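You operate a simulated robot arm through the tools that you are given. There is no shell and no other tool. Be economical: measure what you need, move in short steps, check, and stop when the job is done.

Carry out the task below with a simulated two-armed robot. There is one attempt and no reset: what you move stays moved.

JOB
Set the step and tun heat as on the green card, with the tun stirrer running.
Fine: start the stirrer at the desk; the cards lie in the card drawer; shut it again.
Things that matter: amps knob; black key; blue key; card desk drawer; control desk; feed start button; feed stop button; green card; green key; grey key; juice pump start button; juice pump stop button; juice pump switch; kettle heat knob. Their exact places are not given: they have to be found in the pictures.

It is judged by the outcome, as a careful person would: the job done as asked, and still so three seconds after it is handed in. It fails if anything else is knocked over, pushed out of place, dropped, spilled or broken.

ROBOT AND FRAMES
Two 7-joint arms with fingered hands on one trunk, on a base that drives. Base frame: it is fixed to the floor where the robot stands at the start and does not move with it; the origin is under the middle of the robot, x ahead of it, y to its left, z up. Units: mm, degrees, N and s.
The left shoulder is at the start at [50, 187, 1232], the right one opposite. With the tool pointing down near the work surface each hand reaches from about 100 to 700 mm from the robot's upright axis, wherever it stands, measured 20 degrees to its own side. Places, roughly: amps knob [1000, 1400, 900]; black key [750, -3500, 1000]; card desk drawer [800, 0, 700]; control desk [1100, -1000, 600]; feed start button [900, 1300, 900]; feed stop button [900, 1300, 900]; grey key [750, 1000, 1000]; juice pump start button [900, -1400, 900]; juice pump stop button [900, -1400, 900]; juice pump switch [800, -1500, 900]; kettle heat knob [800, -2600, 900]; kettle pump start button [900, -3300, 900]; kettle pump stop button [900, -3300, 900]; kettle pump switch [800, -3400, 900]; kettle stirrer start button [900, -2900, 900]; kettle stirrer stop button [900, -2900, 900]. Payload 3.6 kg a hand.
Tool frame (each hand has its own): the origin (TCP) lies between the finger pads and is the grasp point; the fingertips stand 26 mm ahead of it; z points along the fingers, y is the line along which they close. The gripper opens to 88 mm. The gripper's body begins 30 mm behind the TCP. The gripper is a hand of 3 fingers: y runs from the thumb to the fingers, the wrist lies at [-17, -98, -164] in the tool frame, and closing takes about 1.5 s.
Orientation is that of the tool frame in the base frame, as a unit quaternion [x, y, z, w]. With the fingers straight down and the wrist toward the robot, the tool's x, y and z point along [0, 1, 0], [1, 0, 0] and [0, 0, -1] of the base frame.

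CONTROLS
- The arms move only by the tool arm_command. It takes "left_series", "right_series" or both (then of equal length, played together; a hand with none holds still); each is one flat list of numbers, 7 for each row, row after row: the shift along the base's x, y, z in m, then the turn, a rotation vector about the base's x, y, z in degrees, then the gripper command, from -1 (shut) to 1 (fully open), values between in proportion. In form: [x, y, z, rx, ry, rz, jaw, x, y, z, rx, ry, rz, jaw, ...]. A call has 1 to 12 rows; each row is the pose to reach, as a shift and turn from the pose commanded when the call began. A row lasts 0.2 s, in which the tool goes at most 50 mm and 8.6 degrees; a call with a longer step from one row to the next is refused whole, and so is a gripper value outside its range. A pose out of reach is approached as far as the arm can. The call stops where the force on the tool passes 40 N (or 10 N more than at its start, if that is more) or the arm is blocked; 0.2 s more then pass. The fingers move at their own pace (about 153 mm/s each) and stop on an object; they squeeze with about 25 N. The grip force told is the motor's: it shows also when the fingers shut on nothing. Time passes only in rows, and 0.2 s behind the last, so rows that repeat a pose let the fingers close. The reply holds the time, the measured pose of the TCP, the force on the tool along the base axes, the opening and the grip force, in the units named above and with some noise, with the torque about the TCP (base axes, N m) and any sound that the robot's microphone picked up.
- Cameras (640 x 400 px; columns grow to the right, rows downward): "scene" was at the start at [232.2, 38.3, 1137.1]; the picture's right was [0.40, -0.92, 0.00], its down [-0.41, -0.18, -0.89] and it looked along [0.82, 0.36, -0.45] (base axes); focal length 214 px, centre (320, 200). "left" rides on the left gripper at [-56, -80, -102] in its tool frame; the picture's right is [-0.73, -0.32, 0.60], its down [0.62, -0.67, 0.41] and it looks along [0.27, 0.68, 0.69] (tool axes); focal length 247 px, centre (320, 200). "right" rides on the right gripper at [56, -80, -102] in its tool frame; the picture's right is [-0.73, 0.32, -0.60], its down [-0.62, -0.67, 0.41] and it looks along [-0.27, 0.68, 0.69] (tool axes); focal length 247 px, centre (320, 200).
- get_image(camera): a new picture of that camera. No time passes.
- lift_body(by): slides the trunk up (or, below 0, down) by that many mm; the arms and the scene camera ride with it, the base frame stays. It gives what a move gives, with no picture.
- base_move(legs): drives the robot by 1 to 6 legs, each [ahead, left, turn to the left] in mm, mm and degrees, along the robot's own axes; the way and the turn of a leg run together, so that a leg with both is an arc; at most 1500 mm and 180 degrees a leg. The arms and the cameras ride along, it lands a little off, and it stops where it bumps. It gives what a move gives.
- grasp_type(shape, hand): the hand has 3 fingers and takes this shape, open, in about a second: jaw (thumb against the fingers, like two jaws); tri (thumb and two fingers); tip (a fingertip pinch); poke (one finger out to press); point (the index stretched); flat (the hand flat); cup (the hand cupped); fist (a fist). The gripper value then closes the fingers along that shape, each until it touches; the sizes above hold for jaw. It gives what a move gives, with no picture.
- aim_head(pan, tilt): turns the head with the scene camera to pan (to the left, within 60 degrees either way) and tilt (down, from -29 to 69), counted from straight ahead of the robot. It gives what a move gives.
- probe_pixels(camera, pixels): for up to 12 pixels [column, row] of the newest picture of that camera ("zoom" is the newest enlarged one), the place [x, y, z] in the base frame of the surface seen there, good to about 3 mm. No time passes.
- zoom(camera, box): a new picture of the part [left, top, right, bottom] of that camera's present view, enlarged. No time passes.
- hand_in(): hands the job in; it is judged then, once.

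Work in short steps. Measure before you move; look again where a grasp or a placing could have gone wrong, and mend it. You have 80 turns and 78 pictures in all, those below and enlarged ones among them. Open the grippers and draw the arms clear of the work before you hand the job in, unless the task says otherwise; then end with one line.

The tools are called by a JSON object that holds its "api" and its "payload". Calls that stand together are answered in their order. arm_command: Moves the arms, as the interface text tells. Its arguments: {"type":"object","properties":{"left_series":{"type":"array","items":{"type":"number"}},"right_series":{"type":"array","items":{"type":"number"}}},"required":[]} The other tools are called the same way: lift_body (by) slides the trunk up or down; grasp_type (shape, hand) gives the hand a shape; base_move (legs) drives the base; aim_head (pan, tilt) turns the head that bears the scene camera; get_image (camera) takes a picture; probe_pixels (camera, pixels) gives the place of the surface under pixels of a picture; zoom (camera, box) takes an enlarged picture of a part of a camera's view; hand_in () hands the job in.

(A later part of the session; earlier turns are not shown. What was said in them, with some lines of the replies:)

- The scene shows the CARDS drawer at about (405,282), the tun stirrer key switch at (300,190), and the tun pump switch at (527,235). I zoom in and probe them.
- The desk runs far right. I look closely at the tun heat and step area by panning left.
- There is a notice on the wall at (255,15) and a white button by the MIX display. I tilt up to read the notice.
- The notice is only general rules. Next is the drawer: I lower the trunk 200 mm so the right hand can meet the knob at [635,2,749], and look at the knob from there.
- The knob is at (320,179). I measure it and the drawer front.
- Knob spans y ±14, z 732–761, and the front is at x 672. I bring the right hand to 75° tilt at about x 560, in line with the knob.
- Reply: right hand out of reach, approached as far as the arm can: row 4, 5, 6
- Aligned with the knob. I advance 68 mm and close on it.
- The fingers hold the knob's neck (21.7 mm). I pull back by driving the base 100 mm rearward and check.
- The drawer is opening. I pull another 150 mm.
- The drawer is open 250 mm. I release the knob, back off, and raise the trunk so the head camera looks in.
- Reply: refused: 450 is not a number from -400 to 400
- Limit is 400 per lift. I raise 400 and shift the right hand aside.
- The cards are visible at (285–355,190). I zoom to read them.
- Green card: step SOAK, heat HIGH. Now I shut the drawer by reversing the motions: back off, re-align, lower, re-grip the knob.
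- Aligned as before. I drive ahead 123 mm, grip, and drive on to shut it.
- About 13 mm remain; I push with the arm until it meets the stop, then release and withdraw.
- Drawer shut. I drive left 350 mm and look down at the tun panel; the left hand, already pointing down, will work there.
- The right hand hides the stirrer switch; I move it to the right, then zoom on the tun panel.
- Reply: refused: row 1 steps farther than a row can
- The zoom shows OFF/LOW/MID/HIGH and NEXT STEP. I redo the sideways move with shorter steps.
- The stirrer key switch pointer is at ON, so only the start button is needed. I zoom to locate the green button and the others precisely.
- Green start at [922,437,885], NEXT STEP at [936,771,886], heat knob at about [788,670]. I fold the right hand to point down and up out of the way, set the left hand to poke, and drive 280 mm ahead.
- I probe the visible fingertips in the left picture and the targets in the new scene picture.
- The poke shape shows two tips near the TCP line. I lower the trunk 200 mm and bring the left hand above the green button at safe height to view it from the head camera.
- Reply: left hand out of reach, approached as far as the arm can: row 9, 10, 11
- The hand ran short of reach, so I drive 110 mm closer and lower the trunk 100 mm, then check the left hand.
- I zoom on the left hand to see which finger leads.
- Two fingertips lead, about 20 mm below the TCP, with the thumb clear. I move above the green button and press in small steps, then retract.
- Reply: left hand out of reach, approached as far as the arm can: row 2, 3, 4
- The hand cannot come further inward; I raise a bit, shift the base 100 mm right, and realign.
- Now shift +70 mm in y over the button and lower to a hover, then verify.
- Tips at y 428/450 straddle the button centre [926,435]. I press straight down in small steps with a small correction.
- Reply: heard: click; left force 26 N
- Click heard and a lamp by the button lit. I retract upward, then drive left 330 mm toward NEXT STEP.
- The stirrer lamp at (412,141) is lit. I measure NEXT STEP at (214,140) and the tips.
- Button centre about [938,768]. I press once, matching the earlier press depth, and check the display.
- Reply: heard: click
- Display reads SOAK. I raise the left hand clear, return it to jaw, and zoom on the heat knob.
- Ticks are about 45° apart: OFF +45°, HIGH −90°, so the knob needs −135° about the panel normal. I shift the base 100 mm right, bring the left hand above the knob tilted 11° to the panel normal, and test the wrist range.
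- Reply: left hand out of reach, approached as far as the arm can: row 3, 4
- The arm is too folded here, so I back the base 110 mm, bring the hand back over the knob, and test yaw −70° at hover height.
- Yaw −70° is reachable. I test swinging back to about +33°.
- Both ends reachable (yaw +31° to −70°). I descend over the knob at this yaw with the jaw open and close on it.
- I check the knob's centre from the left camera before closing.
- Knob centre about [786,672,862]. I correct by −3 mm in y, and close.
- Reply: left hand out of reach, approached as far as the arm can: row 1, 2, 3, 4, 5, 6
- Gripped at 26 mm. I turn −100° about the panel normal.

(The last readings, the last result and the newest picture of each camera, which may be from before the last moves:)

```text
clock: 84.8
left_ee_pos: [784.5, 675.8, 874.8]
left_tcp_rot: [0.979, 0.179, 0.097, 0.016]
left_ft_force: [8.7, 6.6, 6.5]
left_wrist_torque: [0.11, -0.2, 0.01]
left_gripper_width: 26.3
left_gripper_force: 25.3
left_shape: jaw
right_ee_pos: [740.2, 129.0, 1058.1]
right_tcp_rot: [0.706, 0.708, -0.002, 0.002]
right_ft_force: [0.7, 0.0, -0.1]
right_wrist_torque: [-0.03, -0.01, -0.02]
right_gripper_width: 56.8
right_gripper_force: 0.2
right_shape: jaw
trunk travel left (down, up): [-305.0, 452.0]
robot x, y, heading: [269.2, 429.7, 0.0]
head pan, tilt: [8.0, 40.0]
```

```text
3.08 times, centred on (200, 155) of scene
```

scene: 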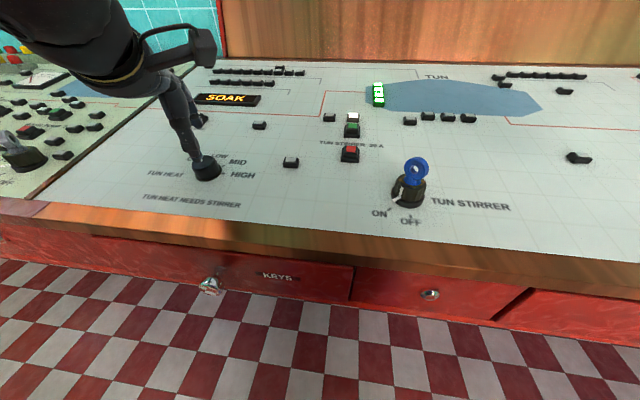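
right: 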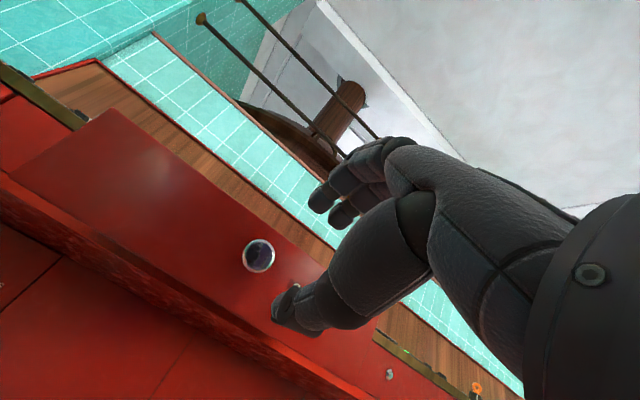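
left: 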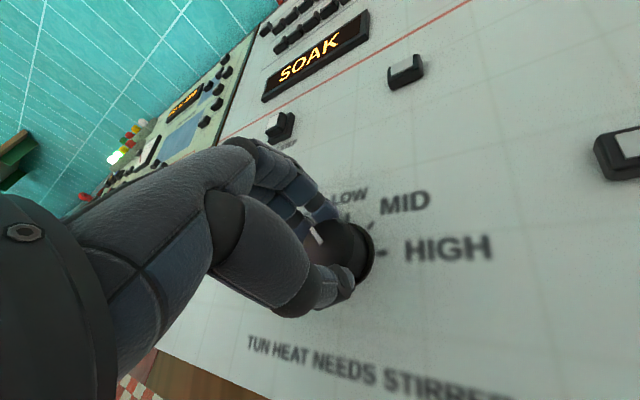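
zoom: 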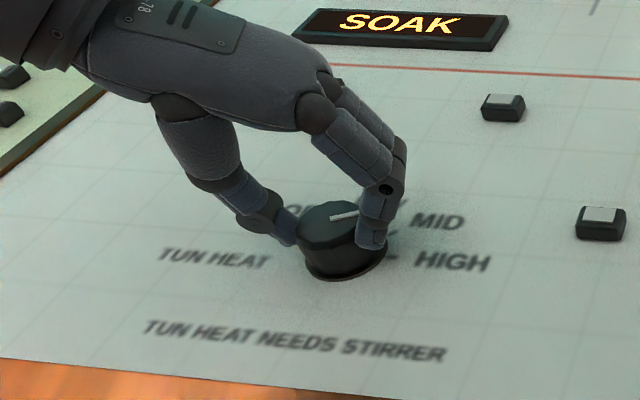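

The pointer moved toward MID. I release, rise, and look.

{"api": "arm_command", "payload": {"left_series": [0, 0, 0, 0, 0, 0, 0.2, 0, 0, 0, 0, 0, 0, 0.6, 0, 0, 0, 0, 0, 0, 0.6, 0, 0, 0.03, 0, 0, 0, 0.6, 0, 0, 0.05, 0, 0, 0, 0.6]}}

{"api": "zoom", "payload": {"camera": "scene", "box": [160, 130, 260, 220]}}

```text
clock: 86.0
left_ee_pos: [782.5, 675.2, 925.3]
left_tcp_rot: [0.979, 0.179, 0.095, 0.018]
left_ft_force: [-0.1, 0.4, -0.6]
left_wrist_torque: [-0.02, -0.01, 0.02]
left_gripper_width: 70.1
left_gripper_force: 0.0
left_shape: jaw
right_ee_pos: [738.3, 129.0, 1059.3]
right_tcp_rot: [0.706, 0.708, -0.002, 0.001]
right_ft_force: [0.7, 0.1, -0.4]
right_wrist_torque: [0.03, -0.01, 0.0]
right_gripper_width: 56.9
right_gripper_force: 0.0
right_shape: jaw
trunk travel left (down, up): [-305.0, 452.0]
robot x, y, heading: [269.8, 429.7, 0.1]
head pan, tilt: [8.0, 40.0]
```

```text
4.44 times, centred on (210, 175) of scene
```

zoom: 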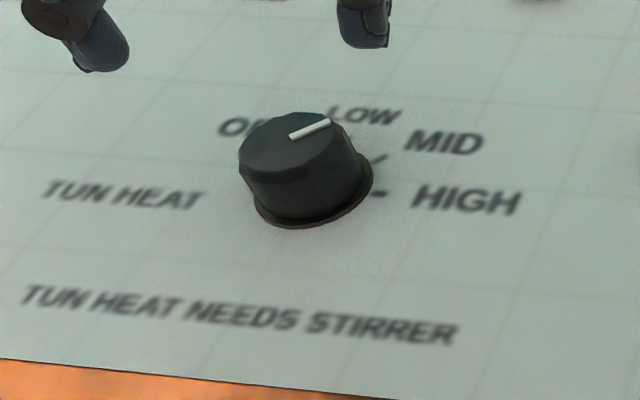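

Pointer is at MID. I swing back +60°, descend, and re-grip.

{"api": "arm_command", "payload": {"left_series": [0, 0, 0, -1.6, 0, 8.3, 0.6, 0, 0, 0, -3.2, 0, 16.6, 0.6, 0, 0, 0, -4.8, 0, 24.9, 0.6, 0, 0, 0, -6.4, 0, 33.2, 0.6, 0, 0, 0, -8, 0, 41.5, 0.6, 0, 0, 0, -9.6, 0, 49.8, 0.6, 0, 0, 0, -11.2, 0, 58.1, 0.6]}}

{"api": "arm_command", "payload": {"left_series": [0, 0, -0.03, 0, 0, 0, 0.6, 0.002, -0.003, -0.052, 0, 0, 0, 0.6, 0.002, -0.003, -0.052, 0, 0, 0, 0.2, 0.002, -0.003, -0.052, 0, 0, 0, -0.3, 0.002, -0.003, -0.052, 0, 0, 0, -1, 0.002, -0.003, -0.052, 0, 0, 0, -1, 0.002, -0.003, -0.052, 0, 0, 0, -1]}}

{"api": "get_image", "payload": {"camera": "left"}}

```text
clock: 87.6
left_ee_pos: [782.1, 674.5, 924.8]
left_tcp_rot: [0.762, 0.641, 0.074, 0.061]
left_ft_force: [0.2, -0.5, -0.6]
left_wrist_torque: [-0.03, -0.02, -0.01]
left_gripper_width: 70.2
left_gripper_force: 0.1
left_shape: jaw
right_ee_pos: [738.5, 128.8, 1059.0]
right_tcp_rot: [0.707, 0.708, -0.002, 0.001]
right_ft_force: [0.4, 0.6, 0.3]
right_wrist_torque: [0.0, 0.01, 0.03]
right_gripper_width: 56.9
right_gripper_force: 0.0
right_shape: jaw
trunk travel left (down, up): [-305.0, 452.0]
robot x, y, heading: [269.5, 432.5, -0.4]
head pan, tilt: [8.0, 40.0]
```

```text
clock: 89.2
left_ee_pos: [786.8, 672.4, 873.4]
left_tcp_rot: [0.761, 0.641, 0.076, 0.061]
left_ft_force: [12.6, 3.5, 6.0]
left_wrist_torque: [0.1, -0.38, -0.05]
left_gripper_width: 24.0
left_gripper_force: 24.9
left_shape: jaw
right_ee_pos: [739.4, 130.1, 1059.4]
right_tcp_rot: [0.706, 0.708, -0.003, 0.001]
right_ft_force: [-0.2, 0.3, -0.3]
right_wrist_torque: [-0.02, 0.02, 0.02]
right_gripper_width: 56.6
right_gripper_force: 0.1
right_shape: jaw
trunk travel left (down, up): [-305.0, 452.0]
robot x, y, heading: [268.8, 428.9, -0.1]
head pan, tilt: [8.0, 40.0]
```

```text
21 pictures are left
```

left: 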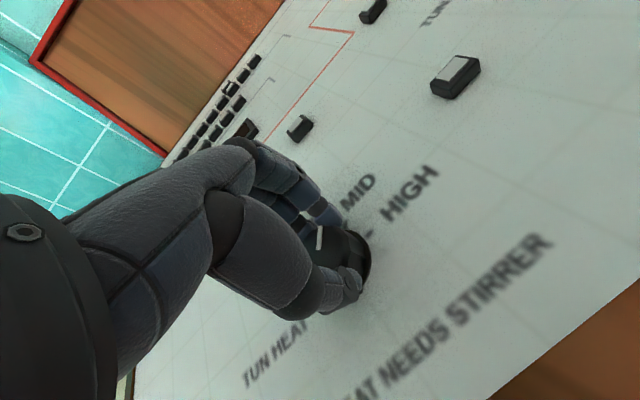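

Re-gripped. I turn −56° toward HIGH, release, rise and check.

{"api": "arm_command", "payload": {"left_series": [0, 0, 0, 1.5, 0, -8, -1, 0, 0, 0, 3, 0, -16, -1, 0, 0, 0, 4.5, 0, -24, -1, 0, 0, 0, 6, 0, -32, -1, 0, 0, 0, 7.5, 0, -40, -1, 0, 0, 0, 9, 0, -48, -1, 0, 0, 0, 10.5, 0, -55, -1, 0, 0, 0, 10.5, 0, -55, -1]}}

{"api": "arm_command", "payload": {"left_series": [0, 0, 0, 0, 0, 0, 0.2, 0, 0, 0, 0, 0, 0, 0.6, 0, 0, 0, 0, 0, 0, 0.6, 0, 0, 0.03, 0, 0, 0, 0.6, 0, 0, 0.05, 0, 0, 0, 0.6]}}

{"api": "zoom", "payload": {"camera": "scene", "box": [160, 130, 260, 220]}}

```text
clock: 91.0
left_ee_pos: [785.0, 672.4, 872.8]
left_tcp_rot: [0.974, 0.207, 0.094, 0.02]
left_ft_force: [8.5, 1.0, 6.6]
left_wrist_torque: [0.02, -0.19, 0.11]
left_gripper_width: 24.6
left_gripper_force: 24.7
left_shape: jaw
right_ee_pos: [739.0, 128.2, 1058.4]
right_tcp_rot: [0.706, 0.708, -0.002, 0.002]
right_ft_force: [-0.4, -0.2, -0.1]
right_wrist_torque: [0.01, 0.03, 0.01]
right_gripper_width: 57.0
right_gripper_force: 0.1
right_shape: jaw
trunk travel left (down, up): [-305.0, 452.0]
robot x, y, heading: [263.6, 434.2, 0.3]
head pan, tilt: [8.0, 40.0]
```

```text
clock: 92.2
left_ee_pos: [785.4, 672.8, 923.5]
left_tcp_rot: [0.974, 0.207, 0.094, 0.02]
left_ft_force: [-0.7, -0.2, 0.1]
left_wrist_torque: [-0.01, 0.0, 0.01]
left_gripper_width: 69.9
left_gripper_force: 0.1
left_shape: jaw
right_ee_pos: [738.3, 130.3, 1059.0]
right_tcp_rot: [0.706, 0.708, -0.003, 0.001]
right_ft_force: [-0.1, -0.6, 0.2]
right_wrist_torque: [0.03, 0.01, -0.03]
right_gripper_width: 57.0
right_gripper_force: 0.1
right_shape: jaw
trunk travel left (down, up): [-305.0, 452.0]
robot x, y, heading: [265.9, 429.6, -0.0]
head pan, tilt: [8.0, 40.0]
```

```text
4.44 times, centred on (210, 175) of scene
```

zoom: 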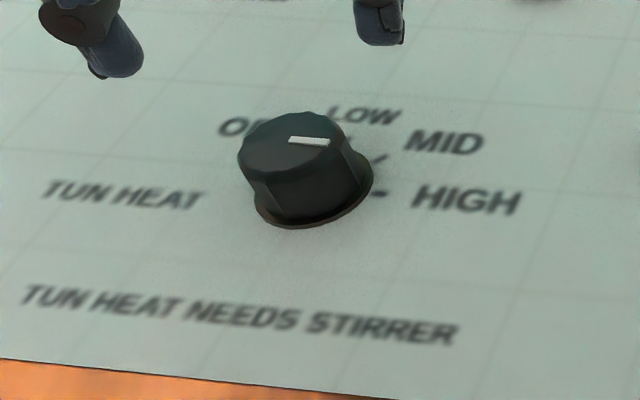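

Pointer now looks along HIGH. I probe it to confirm alignment.

{"api": "probe_pixels", "payload": {"camera": "zoom", "pixels": [[291, 139], [327, 142], [300, 140], [318, 141], [378, 193], [378, 160]]}}

{"api": "zoom", "payload": {"camera": "scene", "box": [180, 60, 440, 230]}}

```text
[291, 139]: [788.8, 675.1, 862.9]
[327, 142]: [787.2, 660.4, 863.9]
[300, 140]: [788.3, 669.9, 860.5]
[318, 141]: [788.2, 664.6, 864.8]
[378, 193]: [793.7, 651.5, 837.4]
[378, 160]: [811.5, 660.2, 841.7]
```

```text
2.35 times, centred on (310, 145) of scene
```

zoom: 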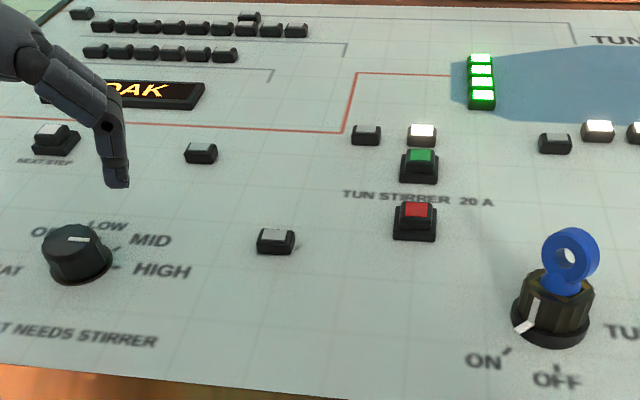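

Heat at HIGH, stirrer lamp on, step SOAK. I raise the left hand, back the robot away, and check the drawer and whole desk.

{"api": "arm_command", "payload": {"left_series": [0, 0, 0.05, 0, 0, 0, 0.6, -0.02, 0, 0.09, 0, 0, 0, 0.6, -0.05, 0, 0.12, 0, 0, 0, 0.6]}}

{"api": "base_move", "payload": {"legs": [[-400, 0, 0]]}}

{"api": "lift_body", "payload": {"by": 200}}

{"api": "aim_head", "payload": {"pan": -5, "tilt": 35}}

{"api": "get_image", "payload": {"camera": "scene"}}

```text
clock: 93.0
left_ee_pos: [734.4, 671.3, 1044.9]
left_tcp_rot: [0.974, 0.207, 0.094, 0.02]
left_ft_force: [-0.8, -0.3, -0.6]
left_wrist_torque: [0.03, 0.01, -0.03]
left_gripper_width: 70.2
left_gripper_force: 0.1
left_shape: jaw
right_ee_pos: [736.9, 128.2, 1059.3]
right_tcp_rot: [0.706, 0.708, -0.002, 0.002]
right_ft_force: [0.1, -0.8, -0.4]
right_wrist_torque: [-0.02, 0.02, 0.0]
right_gripper_width: 56.9
right_gripper_force: 0.0
right_shape: jaw
trunk travel left (down, up): [-305.0, 452.0]
robot x, y, heading: [264.8, 433.6, -0.2]
head pan, tilt: [8.0, 40.0]
```

```text
clock: 95.5
left_ee_pos: [334.2, 672.4, 1043.8]
left_tcp_rot: [0.974, 0.206, 0.094, 0.021]
left_ft_force: [0.0, 0.5, 0.0]
left_wrist_torque: [0.0, 0.03, 0.0]
left_gripper_width: 70.0
left_gripper_force: 0.0
left_shape: jaw
right_ee_pos: [338.1, 131.3, 1059.4]
right_tcp_rot: [0.706, 0.708, -0.002, 0.003]
right_ft_force: [0.0, -0.3, -0.1]
right_wrist_torque: [0.01, -0.01, -0.02]
right_gripper_width: 56.7
right_gripper_force: 0.1
right_shape: jaw
trunk travel left (down, up): [-305.0, 452.0]
robot x, y, heading: [-134.5, 429.0, -0.3]
head pan, tilt: [8.0, 40.0]
```

```text
clock: 97.7
left_ee_pos: [335.0, 672.8, 1243.4]
left_tcp_rot: [0.974, 0.206, 0.094, 0.02]
left_ft_force: [0.3, 0.5, -0.1]
left_wrist_torque: [-0.03, -0.04, -0.04]
left_gripper_width: 70.2
left_gripper_force: 0.0
left_shape: jaw
right_ee_pos: [337.7, 129.9, 1258.2]
right_tcp_rot: [0.706, 0.708, -0.003, 0.001]
right_ft_force: [-0.3, -0.4, -0.2]
right_wrist_torque: [0.0, 0.04, -0.01]
right_gripper_width: 56.8
right_gripper_force: 0.0
right_shape: jaw
trunk travel left (down, up): [-505.0, 252.0]
robot x, y, heading: [-134.5, 431.4, -0.4]
head pan, tilt: [8.0, 40.0]
```

```text
clock: 98.4
left_ee_pos: [334.4, 674.1, 1244.2]
left_tcp_rot: [0.974, 0.206, 0.094, 0.02]
left_ft_force: [-0.2, 0.5, -0.3]
left_wrist_torque: [0.0, 0.03, -0.01]
left_gripper_width: 70.0
left_gripper_force: 0.0
left_shape: jaw
right_ee_pos: [338.1, 130.4, 1259.2]
right_tcp_rot: [0.706, 0.708, -0.002, 0.001]
right_ft_force: [-0.5, 0.7, -0.1]
right_wrist_torque: [0.0, -0.02, 0.02]
right_gripper_width: 56.9
right_gripper_force: 0.1
right_shape: jaw
trunk travel left (down, up): [-505.0, 252.0]
robot x, y, heading: [-137.3, 429.9, 0.2]
head pan, tilt: [-5.0, 35.0]
```

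```text
18 pictures are left
```

scene: 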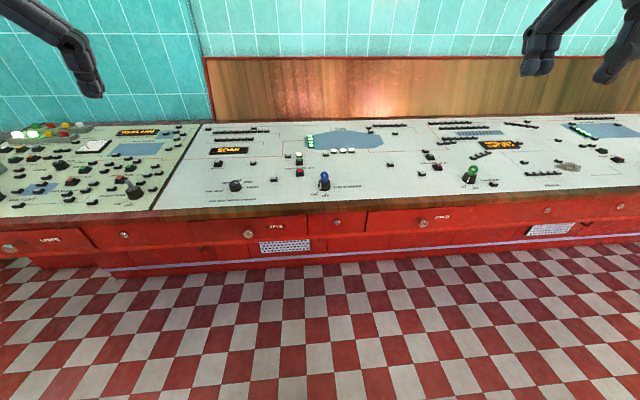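

The robot is clear. I zoom on the drawer, the total display and the tun panel for a last check.

{"api": "zoom", "payload": {"camera": "scene", "box": [360, 120, 560, 245]}}

{"api": "zoom", "payload": {"camera": "scene", "box": [190, 115, 400, 225]}}

{"api": "probe_pixels", "payload": {"camera": "scene", "pixels": [[423, 224], [400, 222], [350, 222], [475, 218], [248, 234]]}}

```text
3.20 times, centred on (460, 182) of scene
```

zoom: 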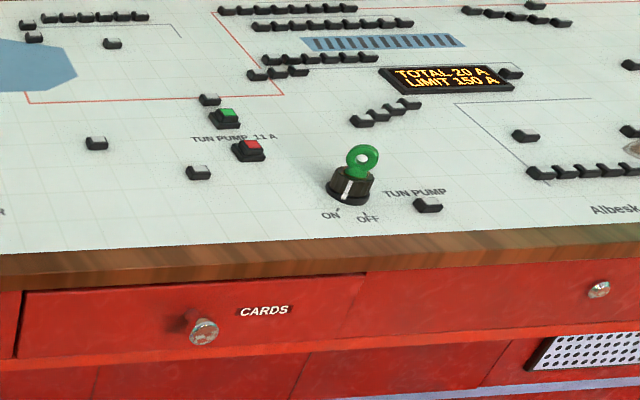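

```text
3.05 times, centred on (295, 170) of scene
```

zoom: 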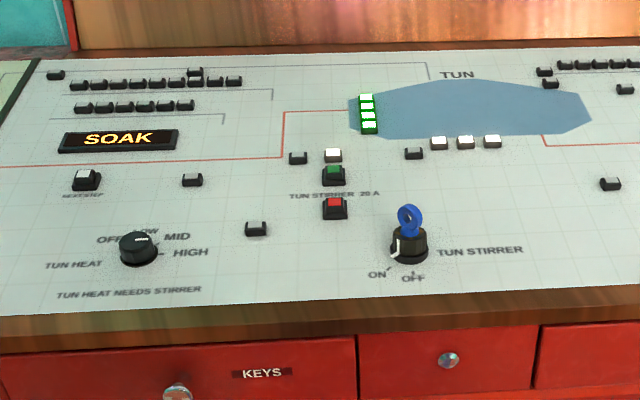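

```text
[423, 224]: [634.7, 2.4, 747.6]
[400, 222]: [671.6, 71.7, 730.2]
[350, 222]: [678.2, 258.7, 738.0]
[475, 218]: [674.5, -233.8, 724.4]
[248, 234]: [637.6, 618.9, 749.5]
```

Drawer flush (knob at x 634.7, as at the start), total 20 A, three heat lamps lit, SOAK shown. All is done; I hand in.

{"api": "hand_in", "payload": {}}

```text
The job is handed in.
```

The tun is set as on the green card: step SOAK, heat HIGH. The stirrer was started at the desk and is running, the card drawer is shut again, and the job is handed in.
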